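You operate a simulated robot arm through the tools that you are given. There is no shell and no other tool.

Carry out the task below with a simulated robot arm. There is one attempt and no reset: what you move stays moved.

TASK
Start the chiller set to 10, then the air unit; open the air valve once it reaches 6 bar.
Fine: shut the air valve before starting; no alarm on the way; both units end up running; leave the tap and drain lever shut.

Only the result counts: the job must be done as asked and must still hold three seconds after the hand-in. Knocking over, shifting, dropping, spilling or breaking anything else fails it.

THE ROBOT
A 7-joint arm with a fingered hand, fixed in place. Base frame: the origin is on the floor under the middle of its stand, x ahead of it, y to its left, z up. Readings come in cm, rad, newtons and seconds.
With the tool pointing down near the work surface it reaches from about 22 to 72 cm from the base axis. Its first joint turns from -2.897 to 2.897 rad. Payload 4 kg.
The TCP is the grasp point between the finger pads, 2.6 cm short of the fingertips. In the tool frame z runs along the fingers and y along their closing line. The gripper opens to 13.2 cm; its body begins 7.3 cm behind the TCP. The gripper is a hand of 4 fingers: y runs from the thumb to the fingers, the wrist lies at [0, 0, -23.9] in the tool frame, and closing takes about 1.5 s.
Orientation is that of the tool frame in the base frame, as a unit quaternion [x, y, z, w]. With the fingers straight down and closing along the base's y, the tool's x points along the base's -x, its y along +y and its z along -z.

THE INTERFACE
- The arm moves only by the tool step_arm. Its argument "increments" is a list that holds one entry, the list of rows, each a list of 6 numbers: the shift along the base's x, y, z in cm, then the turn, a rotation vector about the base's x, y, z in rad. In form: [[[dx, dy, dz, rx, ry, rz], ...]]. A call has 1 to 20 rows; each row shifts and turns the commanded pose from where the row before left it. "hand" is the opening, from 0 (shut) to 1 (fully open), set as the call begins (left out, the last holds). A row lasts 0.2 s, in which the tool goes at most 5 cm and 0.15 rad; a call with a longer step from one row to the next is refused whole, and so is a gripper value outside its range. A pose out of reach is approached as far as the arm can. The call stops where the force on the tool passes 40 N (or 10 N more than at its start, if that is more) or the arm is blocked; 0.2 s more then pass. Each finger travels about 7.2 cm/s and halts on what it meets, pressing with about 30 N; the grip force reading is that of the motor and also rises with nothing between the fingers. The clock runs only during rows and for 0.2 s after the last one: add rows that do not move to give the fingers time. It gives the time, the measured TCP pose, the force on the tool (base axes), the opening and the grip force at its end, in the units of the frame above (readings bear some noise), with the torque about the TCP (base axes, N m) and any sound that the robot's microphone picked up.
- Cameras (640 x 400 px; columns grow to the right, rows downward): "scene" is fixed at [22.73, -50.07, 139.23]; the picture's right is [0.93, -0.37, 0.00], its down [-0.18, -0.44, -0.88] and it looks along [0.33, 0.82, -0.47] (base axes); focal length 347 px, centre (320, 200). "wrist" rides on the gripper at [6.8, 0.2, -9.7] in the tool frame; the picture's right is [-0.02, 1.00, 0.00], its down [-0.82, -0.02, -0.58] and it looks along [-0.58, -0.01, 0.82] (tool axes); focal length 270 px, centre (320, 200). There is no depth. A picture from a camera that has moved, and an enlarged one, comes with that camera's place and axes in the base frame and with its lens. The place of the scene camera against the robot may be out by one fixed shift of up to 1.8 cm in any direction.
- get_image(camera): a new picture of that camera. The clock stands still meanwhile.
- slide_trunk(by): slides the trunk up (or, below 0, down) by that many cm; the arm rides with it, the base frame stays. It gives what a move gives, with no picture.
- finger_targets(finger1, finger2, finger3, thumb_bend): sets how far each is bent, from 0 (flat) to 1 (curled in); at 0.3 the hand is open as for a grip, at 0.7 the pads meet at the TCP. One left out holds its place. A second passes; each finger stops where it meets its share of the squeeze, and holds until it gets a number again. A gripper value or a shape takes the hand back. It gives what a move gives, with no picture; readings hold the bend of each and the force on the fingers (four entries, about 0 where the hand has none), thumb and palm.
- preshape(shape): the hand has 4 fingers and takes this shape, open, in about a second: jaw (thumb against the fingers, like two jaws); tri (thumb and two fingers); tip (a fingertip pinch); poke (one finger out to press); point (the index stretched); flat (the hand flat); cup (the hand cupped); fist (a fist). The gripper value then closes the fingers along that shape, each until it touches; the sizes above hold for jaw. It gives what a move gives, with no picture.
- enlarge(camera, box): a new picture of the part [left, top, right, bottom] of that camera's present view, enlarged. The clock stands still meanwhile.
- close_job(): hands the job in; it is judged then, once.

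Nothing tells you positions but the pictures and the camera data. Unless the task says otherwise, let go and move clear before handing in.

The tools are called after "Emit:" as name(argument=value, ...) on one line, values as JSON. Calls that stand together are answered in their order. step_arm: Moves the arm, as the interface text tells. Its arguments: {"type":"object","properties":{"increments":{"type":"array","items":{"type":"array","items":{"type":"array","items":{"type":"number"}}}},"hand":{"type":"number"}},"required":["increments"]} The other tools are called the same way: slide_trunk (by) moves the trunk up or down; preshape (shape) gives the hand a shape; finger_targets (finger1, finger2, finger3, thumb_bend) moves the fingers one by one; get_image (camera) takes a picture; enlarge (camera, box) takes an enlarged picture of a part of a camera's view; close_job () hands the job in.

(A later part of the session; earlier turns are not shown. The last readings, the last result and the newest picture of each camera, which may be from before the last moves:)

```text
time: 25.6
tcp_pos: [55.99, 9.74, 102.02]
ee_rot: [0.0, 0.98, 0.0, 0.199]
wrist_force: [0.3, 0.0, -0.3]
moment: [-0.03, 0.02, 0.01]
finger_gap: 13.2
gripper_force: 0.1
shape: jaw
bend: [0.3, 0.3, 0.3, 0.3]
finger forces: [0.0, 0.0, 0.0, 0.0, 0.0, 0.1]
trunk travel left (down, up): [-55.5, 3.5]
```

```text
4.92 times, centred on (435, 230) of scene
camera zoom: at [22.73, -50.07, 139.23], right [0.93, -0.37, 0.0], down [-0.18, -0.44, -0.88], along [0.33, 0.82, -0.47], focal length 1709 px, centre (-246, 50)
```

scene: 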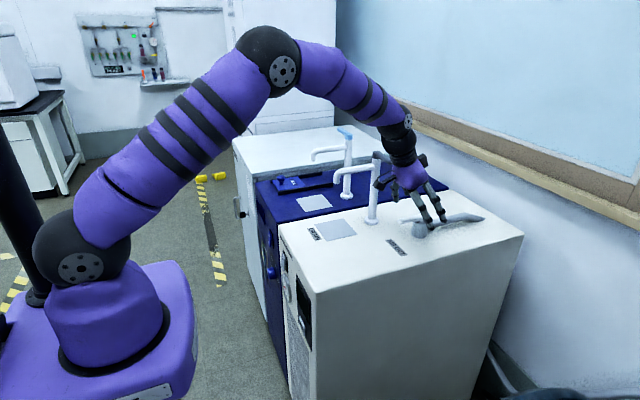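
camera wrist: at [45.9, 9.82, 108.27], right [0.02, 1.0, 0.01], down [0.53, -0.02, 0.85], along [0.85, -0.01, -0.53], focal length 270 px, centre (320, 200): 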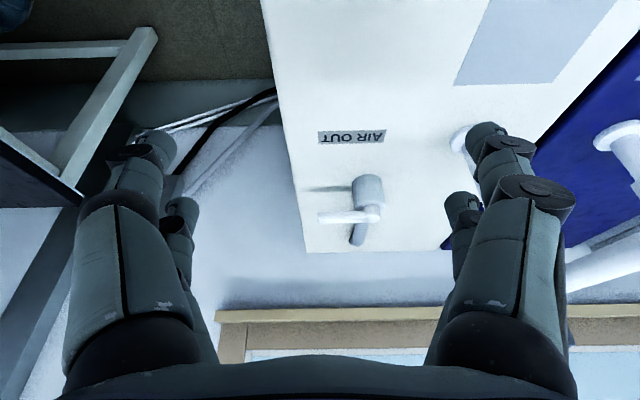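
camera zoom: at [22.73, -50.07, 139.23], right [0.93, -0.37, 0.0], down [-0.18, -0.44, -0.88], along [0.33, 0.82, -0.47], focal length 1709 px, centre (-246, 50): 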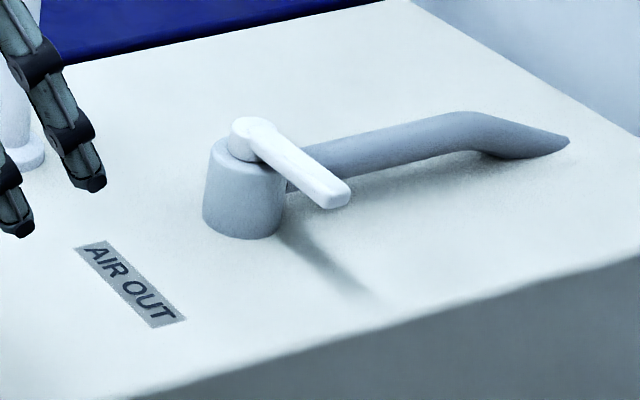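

The lever now points toward −y, across the pipe. I'll zoom to check how square it is.

Emit:
enlarge(camera="wrist", box=[300, 160, 412, 230])

Emit:
enlarge(camera="scene", box=[400, 205, 456, 240])

```text
5.71 times, centred on (356, 195) of wrist
camera zoom: at [45.9, 9.82, 108.27], right [0.02, 1.0, 0.01], down [0.53, -0.02, 0.85], along [0.85, -0.01, -0.53], focal length 1544 px, centre (114, 229)
```

zoom: 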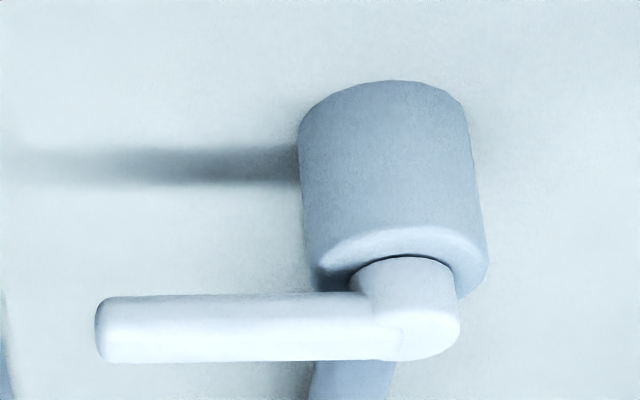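

```text
11.43 times, centred on (428, 222) of scene
camera zoom: at [22.73, -50.07, 139.23], right [0.93, -0.37, 0.0], down [-0.18, -0.44, -0.88], along [0.33, 0.82, -0.47], focal length 3967 px, centre (-914, -57)
```

zoom: 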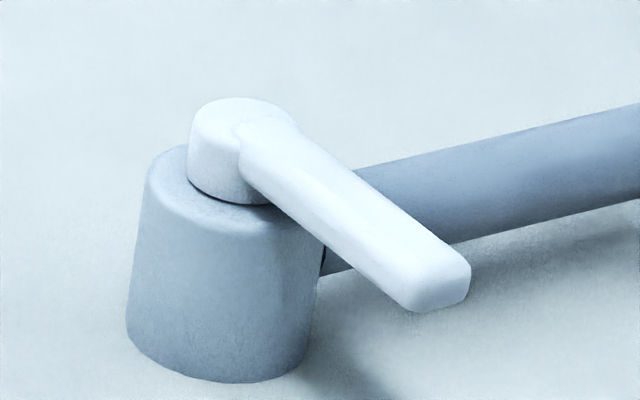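

The air lever is square to the pipe (shut). Next is the chiller dial: I'll swing the hand back in front of the cabinets, pitch it to point along +x, then lower.

Emit:
step_arm(increments=[[[-5, 0, 0.5, 0, -0.1, 0], [-5, 0, 0.5, 0, -0.1, 0], [-4, 3, 0.5, 0, -0.1, 0], [-3, 4, 0, 0, -0.1, 0], [-3, 4, 0, 0, -0.1, 0], [-3, 4, 0, 0, -0.1, 0], [-2, 4, 0, 0, -0.1, 0], [-1, 4, 0, 0, -0.1, 0], [0, 4, 0, 0, -0.1, 0], [0, 4, 0, 0, -0.1, 0], [0, 4, 0, 0, -0.1, 0], [0, 0, 0, 0, -0.07, 0]]])

Emit:
get_image(camera="scene")

Emit:
get_image(camera="wrist")

```text
refused: row 1 steps farther than a row can; nothing moved
```

```text
taken
```

scene: 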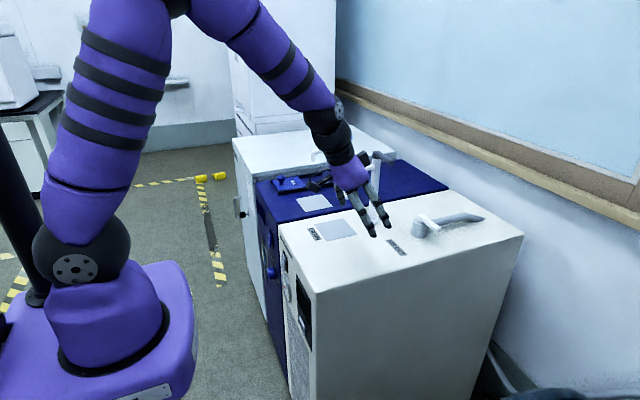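

```text
taken
camera wrist: at [45.9, 9.82, 108.27], right [0.02, 1.0, 0.01], down [0.53, -0.02, 0.85], along [0.85, -0.01, -0.53], focal length 270 px, centre (320, 200)
```

wrist: 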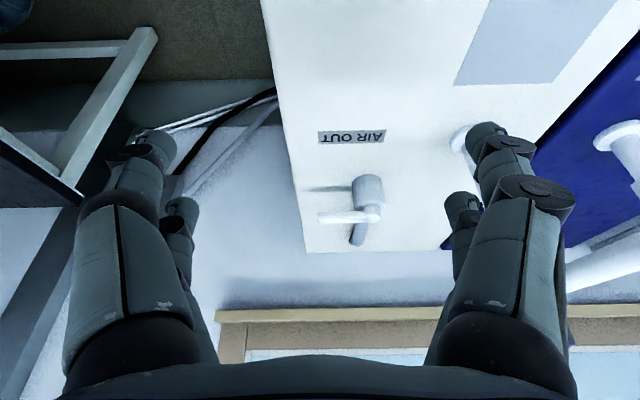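

The move was refused because a row's length slightly exceeded 5 cm; nothing changed. I'll redo it with smaller steps.

Emit:
step_arm(increments=[[[-4.5, 0, 0.5, 0, -0.08, 0], [-4.5, 0, 0.5, 0, -0.08, 0], [-3.5, 2.5, 0.5, 0, -0.08, 0], [-3, 3.2, 0, 0, -0.08, 0], [-3, 3.2, 0, 0, -0.08, 0], [-3, 3.2, 0, 0, -0.08, 0], [-2.5, 3.5, 0, 0, -0.08, 0], [-1, 3.8, 0, 0, -0.08, 0], [0, 4, 0, 0, -0.08, 0], [0, 4, 0, 0, -0.08, 0], [0, 4, 0, 0, -0.08, 0], [0, 3.8, 0, 0, -0.08, 0]]])

Emit:
get_image(camera="scene")

Emit:
get_image(camera="wrist")

```text
time: 28.2
tcp_pos: [32.35, 45.85, 104.53]
ee_rot: [0.0, 0.777, 0.0, 0.629]
wrist_force: [0.0, 0.9, 0.0]
moment: [0.0, -0.02, 0.0]
finger_gap: 13.21
gripper_force: 0.0
shape: jaw
bend: [0.3, 0.3, 0.3, 0.3]
finger forces: [0.1, 0.0, 0.1, 0.1, 0.1, 0.0]
out of reach, approached as far as the arm can: row 4, 5
trunk travel left (down, up): [-55.5, 3.5]
```

```text
taken
```

scene: 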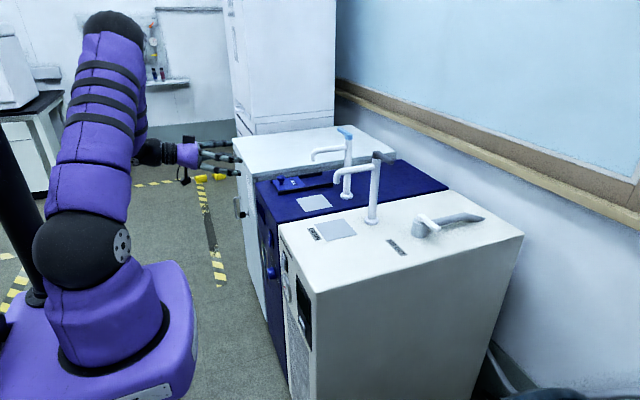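

```text
taken
camera wrist: at [21.46, 46.12, 99.69], right [0.01, 1.0, 0.03], down [-0.4, -0.02, 0.92], along [0.92, -0.01, 0.4], focal length 270 px, centre (320, 200)
```

wrist: 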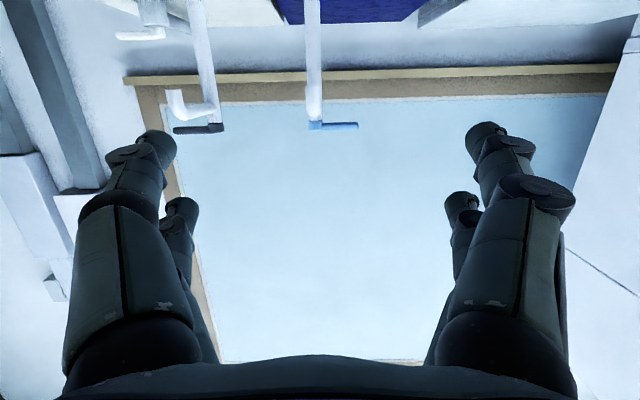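

The hand is nearly horizontal in front of the chiller. I'll finish the pitch and lower the trunk to dial height.

Emit:
step_arm(increments=[[[-0.3, -0.2, 0, 0, -0.1, 0], [-0.3, -0.2, 0, 0, -0.1, 0]]])

Emit:
slide_trunk(by=-44.5)

Emit:
get_image(camera="wrist")

Emit:
get_image(camera="scene")

```text
time: 28.8
tcp_pos: [31.65, 45.66, 104.45]
ee_rot: [0.001, 0.711, 0.0, 0.703]
wrist_force: [0.6, 0.9, 0.8]
moment: [-0.03, 0.01, -0.01]
finger_gap: 13.18
gripper_force: 0.0
shape: jaw
bend: [0.3, 0.3, 0.3, 0.3]
finger forces: [0.1, 0.0, 0.0, 0.1, 0.0, 0.1]
trunk travel left (down, up): [-55.5, 3.5]
```

```text
refused: -44.5 is not a number from -40 to 40
```

```text
taken
camera wrist: at [21.99, 45.82, 97.64], right [0.0, 1.0, 0.03], down [-0.57, -0.02, 0.82], along [0.82, -0.01, 0.57], focal length 270 px, centre (320, 200)
```

wrist: 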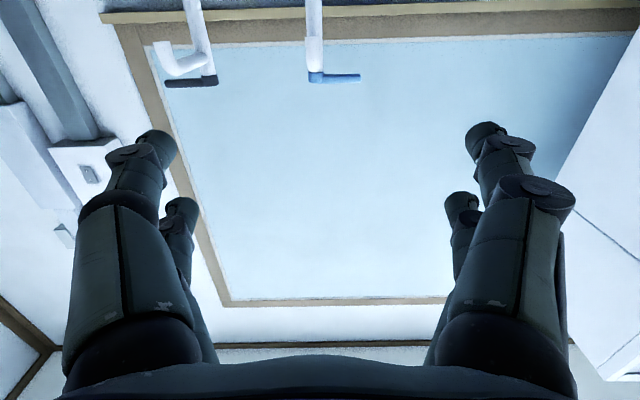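

```text
taken
```

scene: 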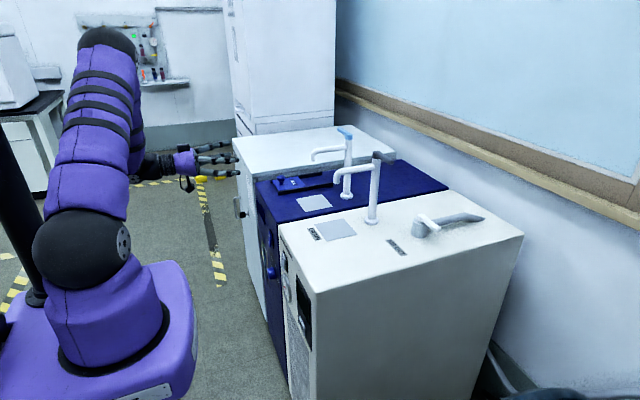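

The trunk slide is limited to 40 cm per call, so I'll split it.

Emit:
slide_trunk(by=-30)

Emit:
get_image(camera="wrist")

Emit:
slide_trunk(by=-14)

Emit:
get_image(camera="wrist")

Emit:
get_image(camera="scene")

```text
time: 31.8
tcp_pos: [31.74, 45.61, 74.45]
ee_rot: [0.0, 0.711, 0.0, 0.703]
wrist_force: [0.3, 0.6, -0.5]
moment: [0.01, 0.01, 0.01]
finger_gap: 13.2
gripper_force: 0.0
shape: jaw
bend: [0.3, 0.3, 0.3, 0.3]
finger forces: [0.0, 0.1, 0.0, 0.0, 0.0, 0.0]
trunk travel left (down, up): [-25.5, 33.5]
```

```text
taken
camera wrist: at [21.99, 45.77, 67.65], right [0.0, 1.0, 0.03], down [-0.57, -0.02, 0.82], along [0.82, -0.01, 0.57], focal length 270 px, centre (320, 200)
```

wrist: 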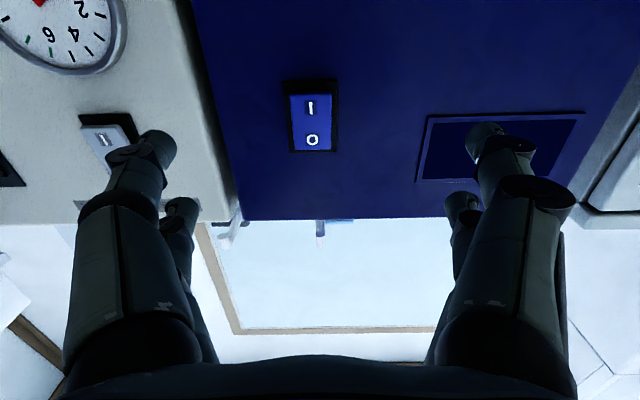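

```text
time: 33.5
tcp_pos: [31.78, 45.64, 60.47]
ee_rot: [-0.001, 0.711, 0.001, 0.703]
wrist_force: [-0.7, -0.7, -0.3]
moment: [0.01, -0.01, 0.0]
finger_gap: 13.21
gripper_force: 0.1
shape: jaw
bend: [0.3, 0.3, 0.3, 0.3]
finger forces: [0.0, 0.0, 0.0, 0.0, 0.0, 0.0]
trunk travel left (down, up): [-11.5, 47.5]
```

```text
taken
camera wrist: at [21.99, 45.77, 53.65], right [0.0, 1.0, 0.03], down [-0.57, -0.02, 0.82], along [0.82, -0.01, 0.57], focal length 270 px, centre (320, 200)
```

wrist: 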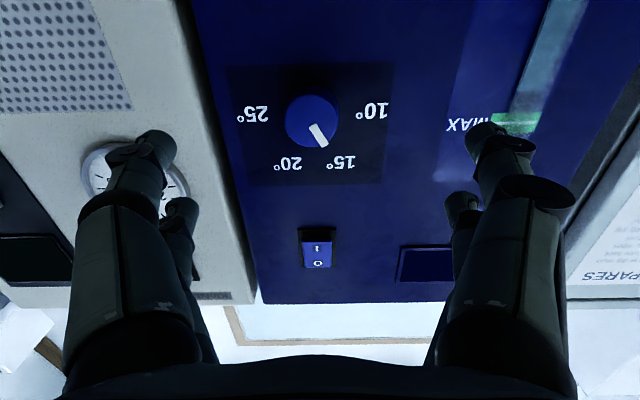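

```text
taken
```

scene: 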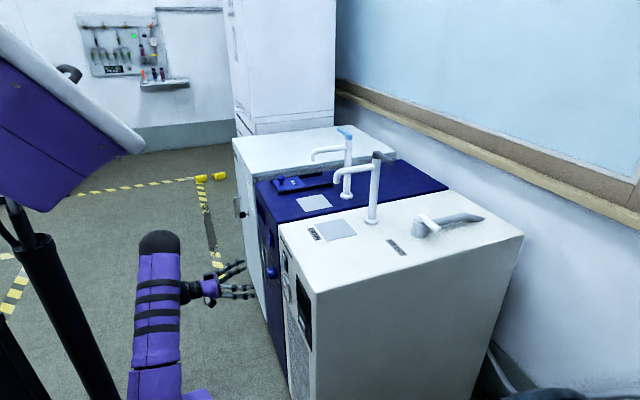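

The dial is centred at about y=45.1, z=59.8, cap at x≈40.6, panel at x≈43. I'll try the "tip" pinch shape to see where its fingers come together.

Emit:
preshape(shape="tip")

Emit:
get_image(camera="wrist")

Emit:
step_arm(increments=[[[0, 0, 0, 0, 0, 0], [0, 0, 0, 0, 0, 0], [0, 0, 0, 0, 0, 0], [0, 0, 0, 0, 0, 0], [0, 0, 0, 0, 0, 0], [0, 0, 0, 0, 0, 0], [0, 0, 0, 0, 0, 0]]], hand=0.3)

Emit:
get_image(camera="wrist")

```text
time: 34.4
tcp_pos: [31.68, 45.59, 60.42]
ee_rot: [0.0, 0.711, 0.001, 0.704]
wrist_force: [0.6, 0.1, -0.5]
moment: [0.0, 0.0, 0.0]
finger_gap: 13.2
gripper_force: 0.2
shape: tip
bend: [0.3, 0.3, 0.3, 0.3]
finger forces: [0.0, 0.0, 0.0, 0.0, 0.0, 0.1]
trunk travel left (down, up): [-11.5, 47.5]
```

```text
taken
camera wrist: at [21.99, 45.77, 53.65], right [0.0, 1.0, 0.03], down [-0.57, -0.02, 0.82], along [0.82, -0.01, 0.57], focal length 270 px, centre (320, 200)
```

wrist: 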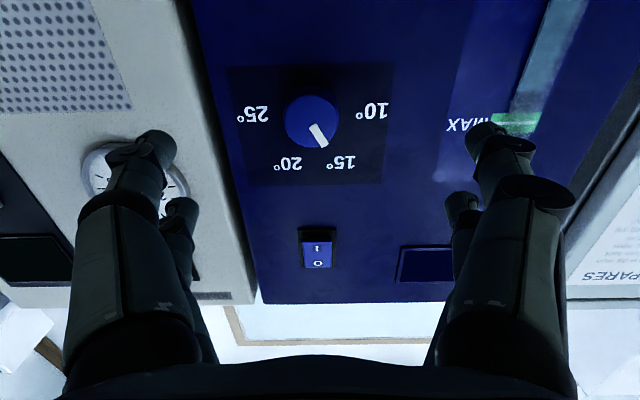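

```text
time: 36.0
tcp_pos: [31.72, 45.55, 60.31]
ee_rot: [0.001, 0.711, 0.0, 0.703]
wrist_force: [-0.4, -0.7, -0.4]
moment: [0.01, -0.03, 0.01]
finger_gap: 3.99
gripper_force: 0.0
shape: tip
bend: [0.73, 0.73, 0.73, 0.7]
finger forces: [0.0, 0.0, 0.0, 0.0, 0.0, 0.1]
trunk travel left (down, up): [-11.5, 47.5]
```

```text
taken
camera wrist: at [21.99, 45.77, 53.65], right [0.0, 1.0, 0.03], down [-0.57, -0.02, 0.82], along [0.82, -0.01, 0.57], focal length 270 px, centre (320, 200)
```

wrist: 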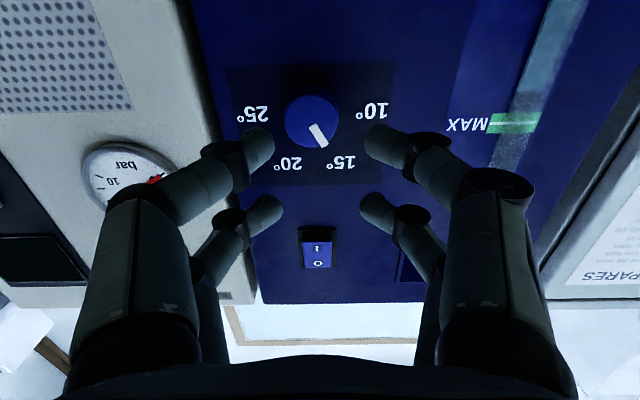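

The fingertips at ±2 cm would form a four-point chuck round the 3.7 cm knob if centred on it. I'll go back to jaw and zoom on the dial to refine its centre.

Emit:
preshape(shape="jaw")

Emit:
enlarge(camera="wrist", box=[220, 55, 400, 190])

Emit:
enlarge(camera="wrist", box=[280, 215, 360, 280])

```text
time: 36.9
tcp_pos: [31.76, 45.49, 60.47]
ee_rot: [0.001, 0.71, 0.0, 0.704]
wrist_force: [0.5, -0.8, 0.1]
moment: [-0.02, 0.04, 0.03]
finger_gap: 13.21
gripper_force: 0.2
shape: jaw
bend: [0.3, 0.3, 0.3, 0.3]
finger forces: [0.0, 0.0, 0.1, 0.0, 0.0, 0.0]
trunk travel left (down, up): [-11.5, 47.5]
```

```text
2.96 times, centred on (310, 122) of wrist
camera zoom: at [21.99, 45.77, 53.65], right [0.0, 1.0, 0.03], down [-0.57, -0.02, 0.82], along [0.82, -0.01, 0.57], focal length 801 px, centre (350, 430)
```

zoom: 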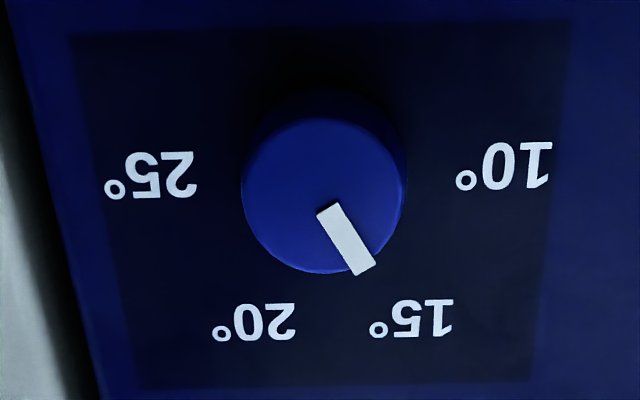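

```text
6.15 times, centred on (320, 248) of wrist
camera zoom: at [21.99, 45.77, 53.65], right [0.0, 1.0, 0.03], down [-0.57, -0.02, 0.82], along [0.82, -0.01, 0.57], focal length 1663 px, centre (320, -92)
```

zoom: 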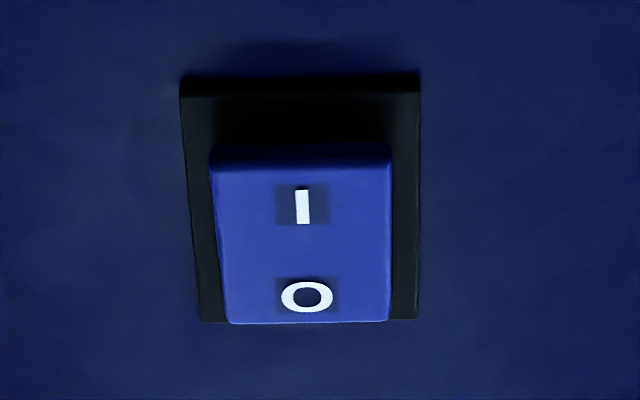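

The rocker's "I" end (lower) sticks out, so it's off; the dial centre is y≈45.05, z≈59.8. I'll advance the open jaw around the knob, stopping short of the panel.

Emit:
step_arm(increments=[[[2, -0.2, -0.2, 0, -0.01, 0], [2, -0.2, -0.2, 0, 0, 0], [2, -0.1, -0.2, 0, 0, 0], [1.3, 0, 0, 0, 0, 0], [0.6, 0, 0, 0, 0, 0]]], hand=1)

Emit:
get_image(camera="wrist")

```text
time: 38.1
tcp_pos: [39.57, 45.09, 59.68]
ee_rot: [0.001, 0.708, 0.0, 0.706]
wrist_force: [-0.6, -0.6, -0.3]
moment: [-0.01, -0.01, 0.0]
finger_gap: 13.2
gripper_force: 0.1
shape: jaw
bend: [0.3, 0.3, 0.3, 0.3]
finger forces: [0.0, 0.1, 0.1, 0.0, 0.0, 0.0]
trunk travel left (down, up): [-11.5, 47.5]
```

```text
taken
camera wrist: at [29.86, 45.32, 52.87], right [0.0, 1.0, 0.03], down [-0.58, -0.02, 0.82], along [0.82, -0.01, 0.58], focal length 270 px, centre (320, 200)
```

wrist: 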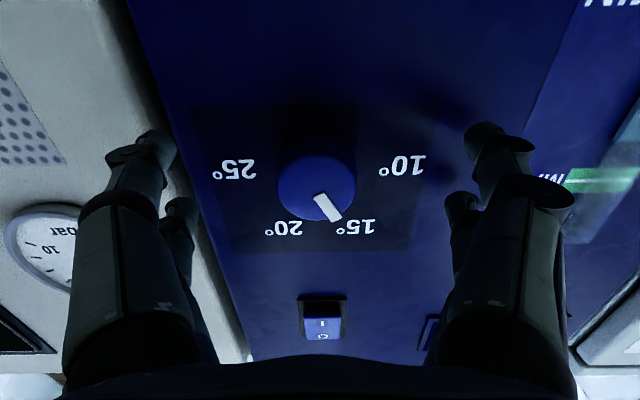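

The TCP is centred on the dial. I'll close the fingers onto it.

Emit:
step_arm(increments=[[[0, 0, 0.1, 0, 0, 0], [0, 0, 0, 0, 0, 0], [0, 0, 0, 0, 0, 0], [0, 0, 0, 0, 0, 0], [0, 0, 0, 0, 0, 0], [0, 0, 0, 0, 0, 0], [0, 0, 0, 0, 0, 0], [0, 0, 0, 0, 0, 0]]], hand=0)

Emit:
get_image(camera="wrist")

```text
time: 39.9
tcp_pos: [39.53, 45.19, 59.89]
ee_rot: [0.0, 0.707, 0.001, 0.707]
wrist_force: [3.0, 2.2, 0.2]
moment: [0.02, -0.12, 0.32]
finger_gap: 1.41
gripper_force: 30.1
shape: jaw
bend: [0.72, 0.72, 0.73, 0.71]
finger forces: [29.2, 31.9, 31.4, 0.1, 24.2, 0.1]
trunk travel left (down, up): [-11.5, 47.5]
```

```text
taken
camera wrist: at [29.83, 45.3, 52.99], right [0.0, 1.0, 0.03], down [-0.58, -0.02, 0.82], along [0.82, -0.01, 0.58], focal length 270 px, centre (320, 200)
```

wrist: 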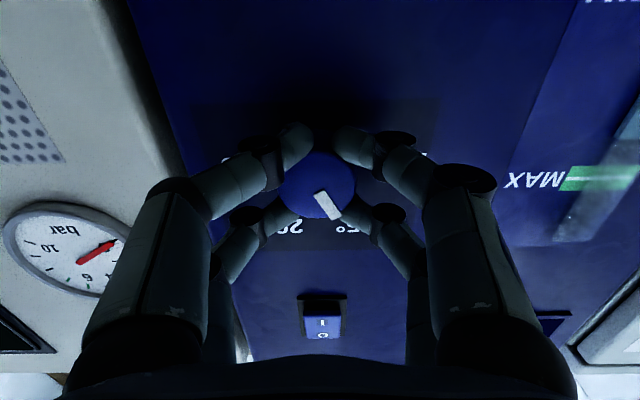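

All four fingertips hold the knob evenly. I'll twist about −x (toward 10°) in small steps.

Emit:
step_arm(increments=[[[0, 0, 0, -0.1, 0, 0], [0, 0, 0, -0.1, 0, 0], [0, 0, 0, -0.1, 0, 0], [0, 0, 0, -0.1, 0, 0], [0, 0, 0, -0.1, 0, 0]]])

Emit:
get_image(camera="wrist")

```text
time: 41.1
tcp_pos: [39.49, 45.17, 59.81]
ee_rot: [-0.176, 0.686, -0.176, 0.684]
wrist_force: [-18.0, -9.6, -8.7]
moment: [0.02, 0.21, 0.03]
finger_gap: 1.41
gripper_force: 30.5
shape: jaw
bend: [0.72, 0.72, 0.73, 0.71]
finger forces: [35.6, 32.7, 33.1, 0.1, 27.7, 0.0]
trunk travel left (down, up): [-11.5, 47.5]
```

```text
taken
camera wrist: at [29.85, 41.97, 53.7], right [0.0, 0.89, -0.46], down [-0.57, 0.38, 0.73], along [0.82, 0.27, 0.51], focal length 270 px, centre (320, 200)
```

wrist: 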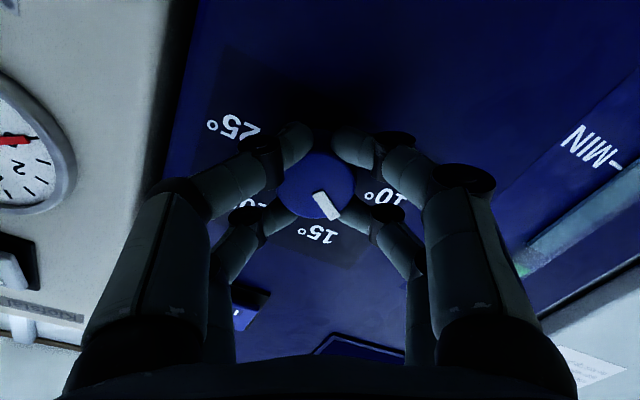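

The knob turns with the hand, about halfway to 10°. Side forces are building slightly, so I'll ease the position a touch and continue.

Emit:
step_arm(increments=[[[-0.15, -0.05, -0.05, 0, 0, 0], [0, 0, 0, -0.1, 0, 0], [0, 0, 0, -0.1, 0, 0], [0, 0, 0, -0.1, 0, 0]]])

Emit:
get_image(camera="wrist")

```text
time: 42.1
tcp_pos: [39.54, 45.09, 59.93]
ee_rot: [-0.275, 0.652, -0.276, 0.65]
wrist_force: [-9.2, -7.0, -12.6]
moment: [0.0, 0.43, 0.07]
finger_gap: 1.39
gripper_force: 29.8
shape: jaw
bend: [0.72, 0.72, 0.73, 0.71]
finger forces: [37.5, 33.8, 29.4, 0.1, 26.5, 0.0]
trunk travel left (down, up): [-11.5, 47.5]
```

```text
taken
camera wrist: at [29.84, 40.25, 54.85], right [0.0, 0.71, -0.7], down [-0.58, 0.57, 0.58], along [0.82, 0.4, 0.41], focal length 270 px, centre (320, 200)
```

wrist: 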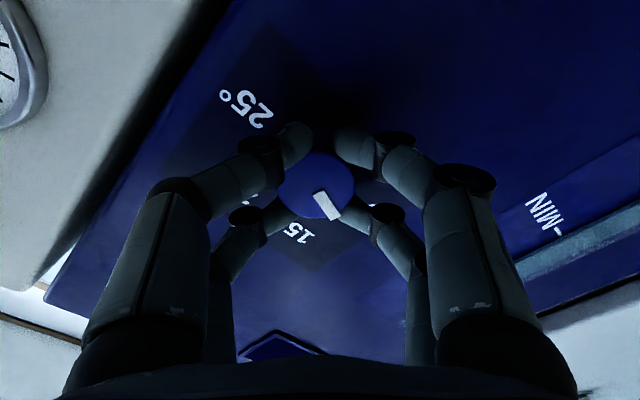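

About 46° done with the knob following. I'll add the remaining ~14°.

Emit:
step_arm(increments=[[[0, 0, -0.05, -0.09, 0, 0], [0, 0, 0, -0.09, 0, 0], [0, 0, 0, -0.08, 0, 0], [0, 0, 0, 0, 0, 0]]])

Emit:
enlarge(camera="wrist", box=[200, 60, 460, 260])

```text
time: 43.1
tcp_pos: [39.44, 45.1, 59.81]
ee_rot: [-0.358, 0.611, -0.358, 0.609]
wrist_force: [-1.7, -6.8, -9.7]
moment: [0.02, 0.5, 0.03]
finger_gap: 1.41
gripper_force: 29.6
shape: jaw
bend: [0.72, 0.72, 0.73, 0.71]
finger forces: [36.1, 34.0, 28.9, 0.0, 25.7, 0.0]
trunk travel left (down, up): [-11.5, 47.5]
```

```text
2.00 times, centred on (330, 160) of wrist
camera zoom: at [29.83, 39.11, 56.23], right [0.0, 0.51, -0.86], down [-0.58, 0.7, 0.42], along [0.82, 0.5, 0.29], focal length 541 px, centre (300, 280)
```

zoom: 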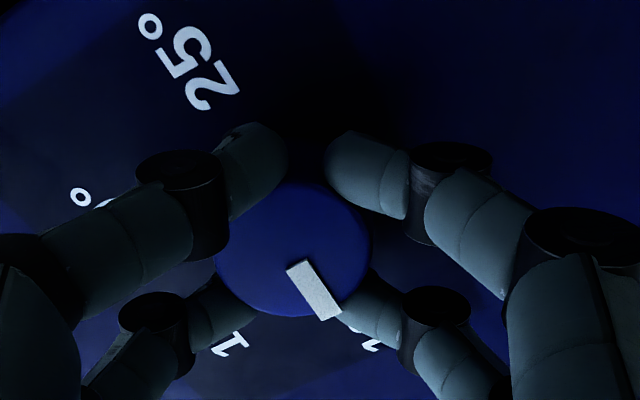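

The pointer now appears opposite 25°, i.e. at 10°. I'll release, back off and check.

Emit:
step_arm(increments=[[[0, 0, 0, 0, 0, 0], [0, 0, 0, 0, 0, 0], [0, 0, 0, 0, 0, 0], [0, 0, 0, 0, 0, 0], [0, 0, 0, 0, 0, 0], [0, 0, 0, 0, 0, 0], [-2, 0, 0, 0, 0, 0], [-3, 0, 0, 0.05, 0, 0], [-3, 0, 0, 0.1, 0, 0], [0, 0, 0, 0.1, 0, 0], [0, 0, 0, 0.1, 0, 0], [0, 0, 0, 0.1, 0, 0], [0, 0, 0, 0.1, 0, 0], [0, 0, 0, 0.1, 0, 0], [0, 0, 0, 0.1, 0, 0], [0, 0, 0, 0.1, 0, 0], [0, 0, 0, 0.1, 0, 0], [0, 0, 0, 0.1, 0, 0]]], hand=1)

Emit:
get_image(camera="wrist")

Emit:
enlarge(camera="wrist", box=[220, 55, 400, 190])

```text
time: 46.9
tcp_pos: [31.4, 45.08, 59.91]
ee_rot: [-0.003, 0.707, -0.001, 0.707]
wrist_force: [-0.3, 1.3, 0.6]
moment: [0.02, -0.02, 0.0]
finger_gap: 13.16
gripper_force: 0.1
shape: jaw
bend: [0.3, 0.3, 0.3, 0.3]
finger forces: [0.1, 0.1, 0.0, 0.0, 0.0, 0.0]
trunk travel left (down, up): [-11.5, 47.5]
```

```text
taken
camera wrist: at [21.76, 45.17, 52.95], right [0.0, 1.0, 0.02], down [-0.58, -0.01, 0.82], along [0.82, -0.01, 0.58], focal length 270 px, centre (320, 200)
```

wrist: 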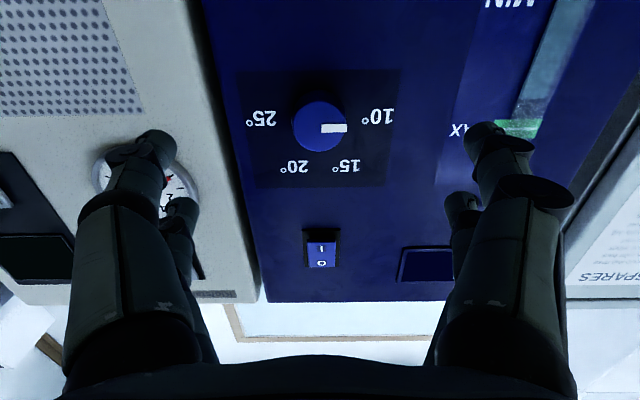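

```text
2.96 times, centred on (310, 122) of wrist
camera zoom: at [21.76, 45.17, 52.95], right [0.0, 1.0, 0.02], down [-0.58, -0.01, 0.82], along [0.82, -0.01, 0.58], focal length 801 px, centre (350, 430)
```

zoom: 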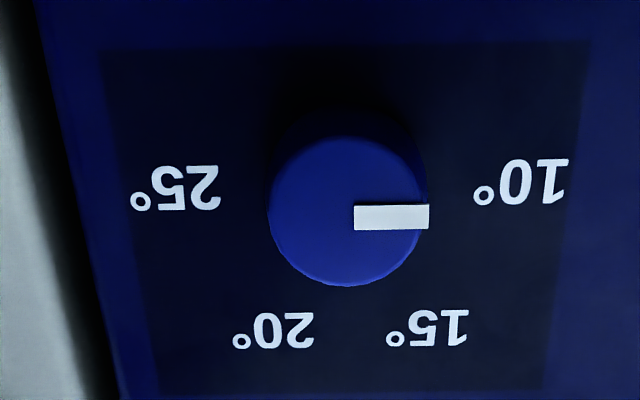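

The dial reads 10°. Now I'll shut the hand into a blunt tip and raise it so the upper fingertip pair faces the lower "I" half of the chiller's rocker.

Emit:
slide_trunk(by=11.4)

Emit:
step_arm(increments=[[[0, 0, 0, 0, 0, 0], [0, 0, 0, 0, 0, 0], [0, 0, 0, 0, 0, 0], [0, 0, 0, 0, 0, 0], [0, 0, 0, 0, 0, 0], [0, 0, 0, 0, 0, 0], [0, 0, 0, 0, 0, 0], [2, 0, 0, 0, 0, 0], [2, 0, 0, 0, 0, 0]]], hand=0)

Emit:
get_image(camera="wrist")

Emit:
enlarge(camera="wrist", box=[240, 100, 400, 225])

```text
time: 48.3
tcp_pos: [31.35, 45.09, 71.17]
ee_rot: [-0.003, 0.707, -0.003, 0.707]
wrist_force: [-0.2, 0.3, 0.3]
moment: [0.02, -0.02, -0.02]
finger_gap: 13.2
gripper_force: 0.0
shape: jaw
bend: [0.3, 0.3, 0.3, 0.3]
finger forces: [0.1, 0.1, 0.0, 0.1, 0.0, 0.1]
trunk travel left (down, up): [-22.9, 36.1]
```

```text
time: 50.3
tcp_pos: [35.33, 44.92, 71.33]
ee_rot: [-0.003, 0.707, -0.004, 0.707]
wrist_force: [-0.5, 0.0, -0.6]
moment: [-0.01, 0.01, -0.02]
finger_gap: 0.01
gripper_force: 30.4
shape: jaw
bend: [0.62, 0.63, 0.63, 0.7]
finger forces: [0.0, 0.1, 0.1, 0.0, 0.0, 0.1]
trunk travel left (down, up): [-22.9, 36.1]
```

```text
taken
camera wrist: at [25.73, 45.11, 64.41], right [0.0, 1.0, 0.02], down [-0.58, -0.01, 0.82], along [0.82, -0.01, 0.58], focal length 270 px, centre (320, 200)
```

wrist: 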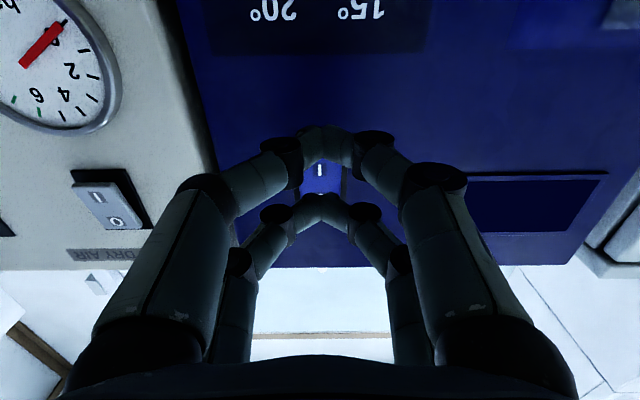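

```text
3.20 times, centred on (320, 162) of wrist
camera zoom: at [25.73, 45.11, 64.41], right [0.0, 1.0, 0.02], down [-0.58, -0.01, 0.82], along [0.82, -0.01, 0.58], focal length 865 px, centre (320, 320)
```

zoom: 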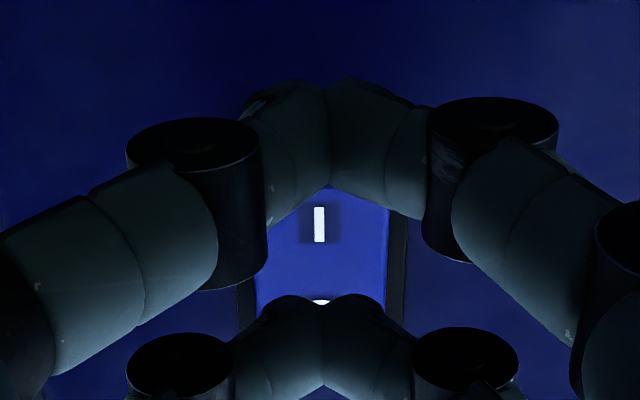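

The upper tip pair lines up with the "I" mark once advanced. I'll move in until contact and press.

Emit:
step_arm(increments=[[[1.5, 0.1, 0, 0, 0, 0], [1.5, 0, 0, 0, 0, 0], [0.5, 0, 0, 0, 0, 0], [0.3, 0, 0, 0, 0, 0], [0.3, 0, 0, 0, 0, 0]]])

Emit:
enlarge(camera="wrist", box=[240, 100, 400, 225])

```text
time: 51.5
tcp_pos: [39.31, 45.07, 71.16]
ee_rot: [-0.004, 0.708, -0.004, 0.707]
wrist_force: [-11.6, -2.8, -0.4]
moment: [0.03, -0.25, -0.11]
finger_gap: 0.0
gripper_force: 30.0
shape: jaw
bend: [0.62, 0.64, 0.64, 0.7]
finger forces: [0.0, 0.1, 0.0, 0.1, 0.0, 0.0]
trunk travel left (down, up): [-22.9, 36.1]
```

```text
3.20 times, centred on (320, 162) of wrist
camera zoom: at [29.61, 45.21, 64.27], right [0.0, 1.0, 0.02], down [-0.58, -0.01, 0.82], along [0.82, -0.01, 0.58], focal length 865 px, centre (320, 320)
```

zoom: 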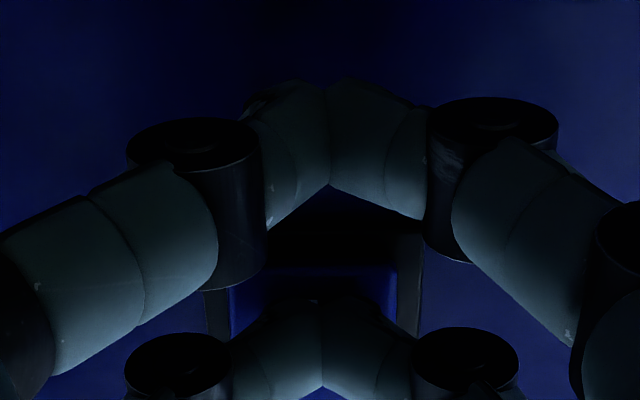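

Contact at about 12 N by the upper pair on the rocker's lower end. I'll press on in small steps.

Emit:
step_arm(increments=[[[0.25, 0, 0, 0, 0, 0], [0.25, 0, 0, 0, 0, 0], [0.25, 0, 0, 0, 0, 0]]])

Emit:
enlarge(camera="wrist", box=[240, 100, 400, 225])

```text
time: 52.1
tcp_pos: [39.43, 45.35, 71.12]
ee_rot: [-0.008, 0.709, 0.0, 0.705]
wrist_force: [-33.9, -3.4, 1.6]
moment: [0.07, -0.84, -0.13]
finger_gap: 0.0
gripper_force: 29.6
shape: jaw
bend: [0.62, 0.67, 0.7, 0.7]
finger forces: [0.1, 0.1, 0.1, 0.1, 0.0, 0.1]
trunk travel left (down, up): [-22.9, 36.1]
stopped in row 3: the force on the tool passed its limit at 43 N (the readings are from after the stop); the commanded pose is now the measured one
```

```text
3.20 times, centred on (320, 162) of wrist
camera zoom: at [29.75, 45.39, 64.23], right [-0.01, 1.0, 0.01], down [-0.57, -0.02, 0.82], along [0.82, 0.0, 0.57], focal length 865 px, centre (320, 320)
```

zoom: 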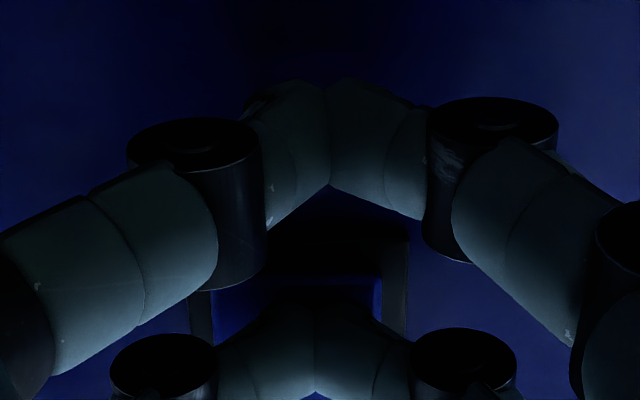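

43 N without a click; the contact was at z≈73.6, probably too near the rocker's pivot. I'll back off and look.

Emit:
step_arm(increments=[[[-1, 0, 0, 0, 0, 0], [-2, 0, 0, 0, 0, 0], [-2, -0.3, 0, 0, 0, 0], [-2, 0, 0, 0, 0, 0], [0, 0, -2, 0, 0, 0], [0, 0, -2, 0, 0, 0]]])

Emit:
get_image(camera="wrist")

Emit:
enlarge(camera="wrist", box=[280, 120, 360, 200])

Emit:
enlarge(camera="scene", box=[255, 210, 305, 280])

```text
time: 53.5
tcp_pos: [32.96, 45.01, 66.98]
ee_rot: [-0.004, 0.709, -0.003, 0.706]
wrist_force: [0.1, -0.5, 1.1]
moment: [-0.01, 0.03, 0.0]
finger_gap: 0.02
gripper_force: 30.2
shape: jaw
bend: [0.62, 0.66, 0.67, 0.7]
finger forces: [0.1, 0.1, 0.0, 0.0, 0.0, 0.0]
trunk travel left (down, up): [-22.9, 36.1]
```

```text
taken
camera wrist: at [23.29, 45.07, 60.1], right [0.0, 1.0, 0.02], down [-0.57, -0.01, 0.82], along [0.82, -0.01, 0.57], focal length 270 px, centre (320, 200)
```

wrist: 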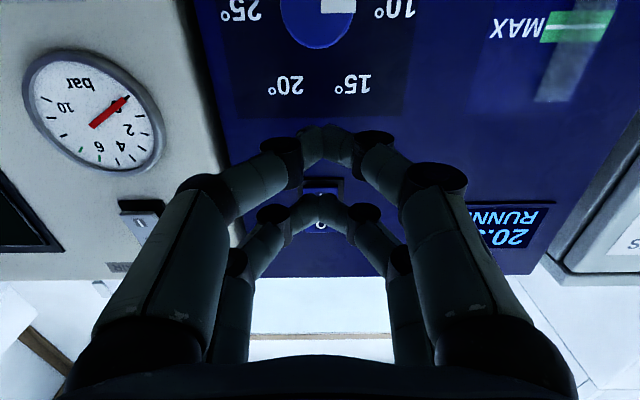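

```text
5.00 times, centred on (320, 160) of wrist
camera zoom: at [23.29, 45.07, 60.1], right [0.0, 1.0, 0.02], down [-0.57, -0.01, 0.82], along [0.82, -0.01, 0.57], focal length 1351 px, centre (320, 400)
```

zoom: 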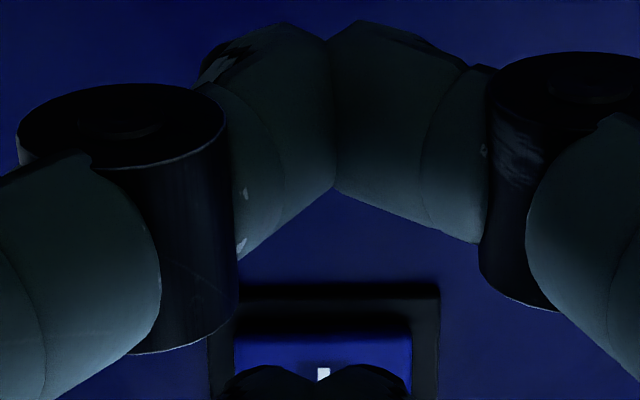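

```text
5.71 times, centred on (280, 245) of scene
camera zoom: at [22.73, -50.07, 139.23], right [0.93, -0.37, 0.0], down [-0.18, -0.44, -0.88], along [0.33, 0.82, -0.47], focal length 1983 px, centre (549, -57)
```

zoom: 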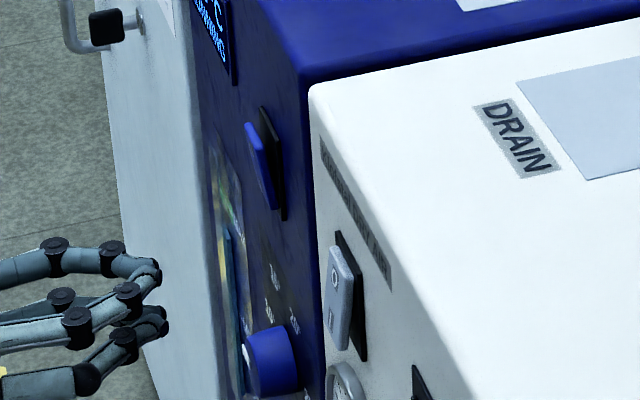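

The chiller's display lit up with "RUNNING". I'll read its display.

Emit:
enlarge(camera="wrist", box=[440, 190, 580, 280])

Emit:
enlarge(camera="scene", box=[255, 195, 285, 235])

```text
4.44 times, centred on (510, 235) of wrist
camera zoom: at [23.29, 45.07, 60.1], right [0.0, 1.0, 0.02], down [-0.57, -0.01, 0.82], along [0.82, -0.01, 0.57], focal length 1201 px, centre (-524, 44)
```

zoom: 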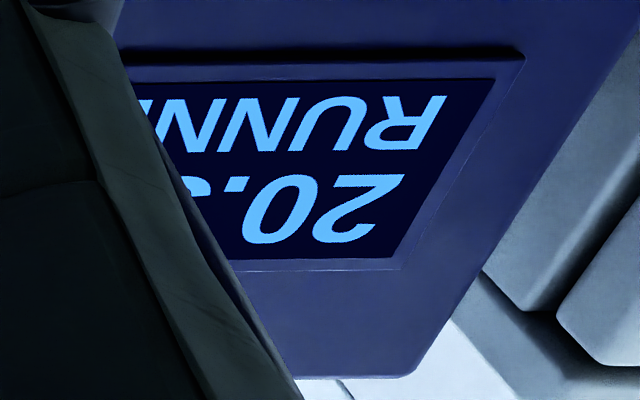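

```text
10.00 times, centred on (270, 215) of scene
camera zoom: at [22.73, -50.07, 139.23], right [0.93, -0.37, 0.0], down [-0.18, -0.44, -0.88], along [0.33, 0.82, -0.47], focal length 3471 px, centre (820, 50)
```

zoom: 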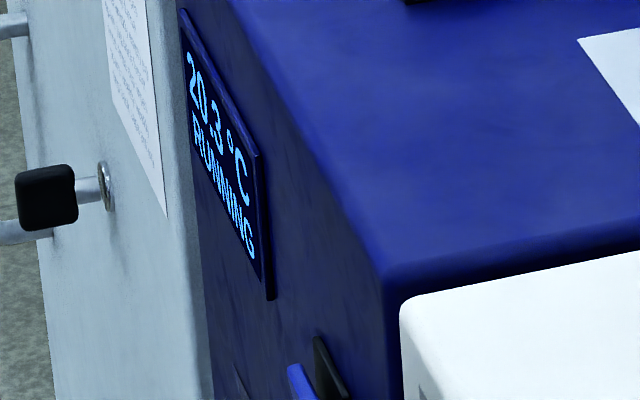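

The scene camera reads 20.3 °C RUNNING on the chiller. I'll slide sideways to the air unit's controls while it cools, and inspect its rocker.

Emit:
step_arm(increments=[[[-1, -3, 0, 0, 0, 0], [-1, -4, 0, 0, 0, 0], [0, -4, 0, 0, 0, 0], [0, -4, 0, 0, 0, 0], [0, -1, 0, 0, 0, 0]]], hand=1)

Emit:
get_image(camera="wrist")

Emit:
enlarge(camera="scene", box=[255, 195, 285, 235])

```text
time: 54.8
tcp_pos: [30.73, 28.89, 67.11]
ee_rot: [-0.004, 0.709, -0.003, 0.706]
wrist_force: [0.2, 0.7, -0.1]
moment: [0.02, 0.03, -0.02]
finger_gap: 13.19
gripper_force: 0.0
shape: jaw
bend: [0.3, 0.3, 0.3, 0.3]
finger forces: [0.0, 0.0, 0.0, 0.0, 0.0, 0.0]
trunk travel left (down, up): [-22.9, 36.1]
```

```text
taken
camera wrist: at [21.14, 28.95, 60.22], right [0.0, 1.0, 0.02], down [-0.57, -0.01, 0.82], along [0.82, -0.01, 0.57], focal length 270 px, centre (320, 200)
```

wrist: 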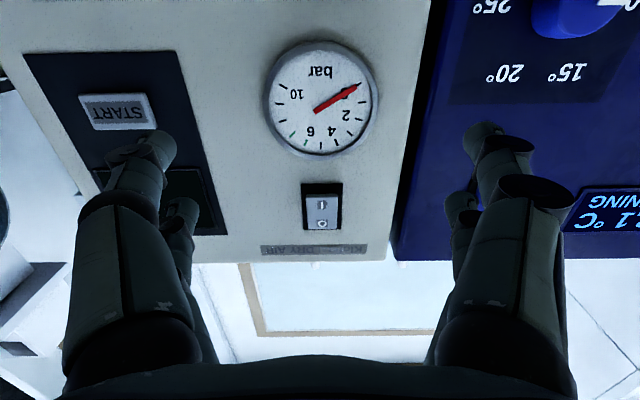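

```text
10.00 times, centred on (270, 215) of scene
camera zoom: at [22.73, -50.07, 139.23], right [0.93, -0.37, 0.0], down [-0.18, -0.44, -0.88], along [0.33, 0.82, -0.47], focal length 3471 px, centre (820, 50)
```

zoom: 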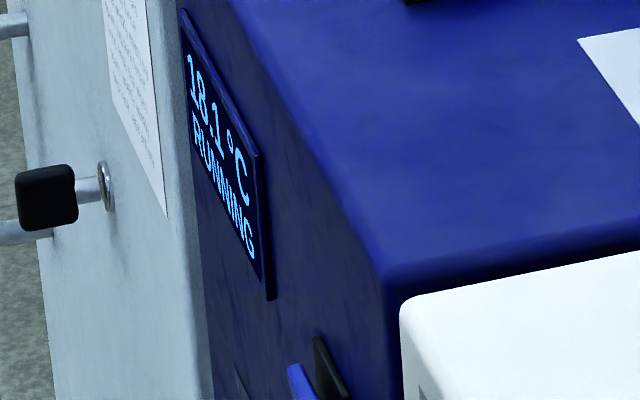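

It's cooling fast: 18.1 °C already. I'll shut the hand, move to the white rocker's level and let the chiller reach 10 °C first.

Emit:
step_arm(increments=[[[0, 0, 1.5, 0, 0, 0], [0, 0.05, 1.5, 0, 0, 0], [0, 0, 1.5, 0, 0, 0], [0, 0, 1.4, 0, 0, 0], [0, 0, 0, 0, 0, 0], [0, 0, 0, 0, 0, 0], [0, 0, 0, 0, 0, 0], [0, 0, 0, 0, 0, 0], [0, 0, 0, 0, 0, 0], [0, 0, 0, 0, 0, 0], [0, 0, 0, 0, 0, 0], [0, 0, 0, 0, 0, 0], [0, 0, 0, 0, 0, 0], [0, 0, 0, 0, 0, 0], [0, 0, 0, 0, 0, 0]]], hand=0)

Emit:
enlarge(camera="scene", box=[255, 195, 285, 235])

Emit:
get_image(camera="wrist")

```text
time: 58.0
tcp_pos: [30.9, 29.08, 73.11]
ee_rot: [-0.005, 0.709, -0.002, 0.706]
wrist_force: [0.5, 0.2, -0.8]
moment: [0.0, 0.0, -0.05]
finger_gap: 0.0
gripper_force: 29.8
shape: jaw
bend: [0.62, 0.63, 0.63, 0.7]
finger forces: [0.0, 0.1, 0.0, 0.0, 0.0, 0.1]
trunk travel left (down, up): [-22.9, 36.1]
```

```text
10.00 times, centred on (270, 215) of scene
camera zoom: at [22.73, -50.07, 139.23], right [0.93, -0.37, 0.0], down [-0.18, -0.44, -0.88], along [0.33, 0.82, -0.47], focal length 3471 px, centre (820, 50)
```

zoom: 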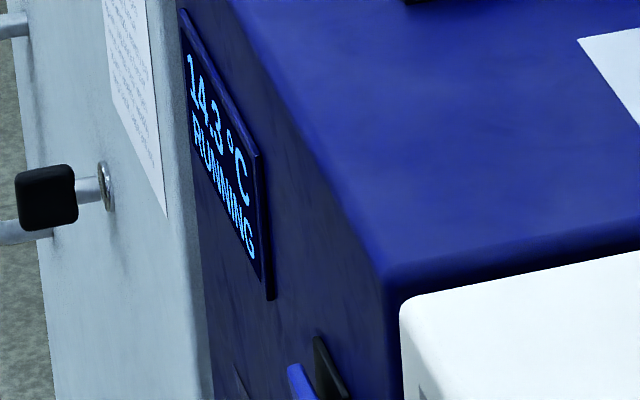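

```text
taken
camera wrist: at [21.15, 29.14, 66.22], right [0.0, 1.0, 0.01], down [-0.57, -0.01, 0.82], along [0.82, -0.01, 0.57], focal length 270 px, centre (320, 200)
```

wrist: 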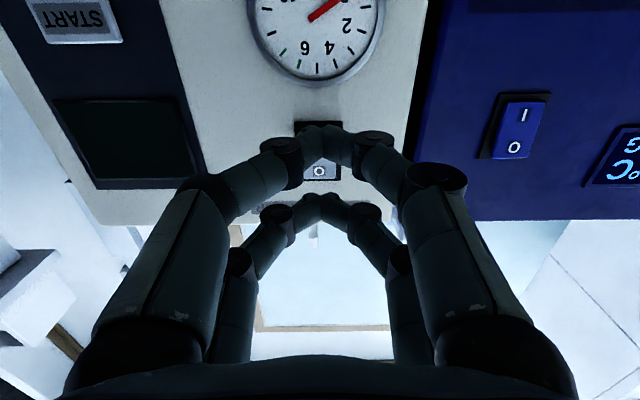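

14.3 °C now. The lower pair would hit the gauge rim here, so I'll spread finger1 and thumb (the lower pair) and keep finger2/finger3 pinched as the pusher.

Emit:
finger_targets(finger1=0.3, finger2=0.66, finger3=0.66, thumb_bend=0.3)

Emit:
get_image(camera="wrist")

Emit:
enlarge(camera="scene", box=[255, 195, 285, 235])

```text
time: 59.0
tcp_pos: [30.86, 29.01, 72.94]
ee_rot: [-0.005, 0.709, -0.003, 0.705]
wrist_force: [-0.4, 0.4, -0.1]
moment: [-0.01, 0.0, -0.01]
finger_gap: 13.25
gripper_force: 0.1
shape: fingers
bend: [0.3, 0.66, 0.66, 0.3]
finger forces: [0.0, 0.0, 0.0, 0.1, 0.0, 0.0]
trunk travel left (down, up): [-22.9, 36.1]
```

```text
taken
camera wrist: at [21.15, 29.14, 66.22], right [0.0, 1.0, 0.01], down [-0.57, -0.01, 0.82], along [0.82, -0.01, 0.57], focal length 270 px, centre (320, 200)
```

wrist: 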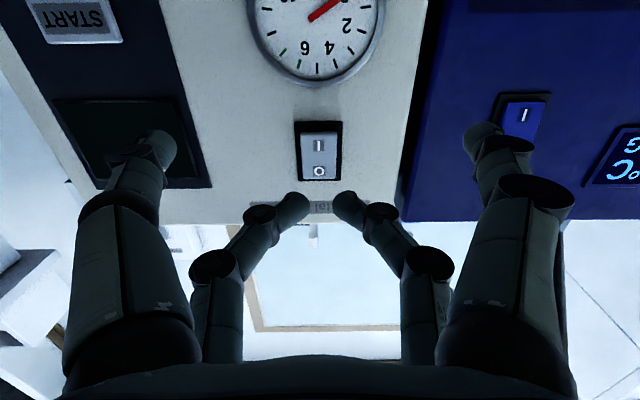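

```text
10.00 times, centred on (270, 215) of scene
camera zoom: at [22.73, -50.07, 139.23], right [0.93, -0.37, 0.0], down [-0.18, -0.44, -0.88], along [0.33, 0.82, -0.47], focal length 3471 px, centre (820, 50)
```

zoom: 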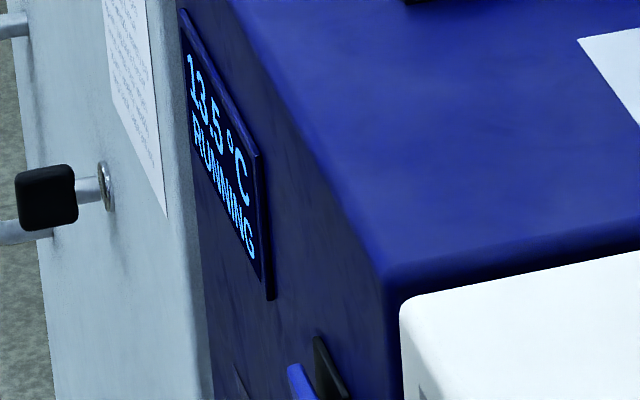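

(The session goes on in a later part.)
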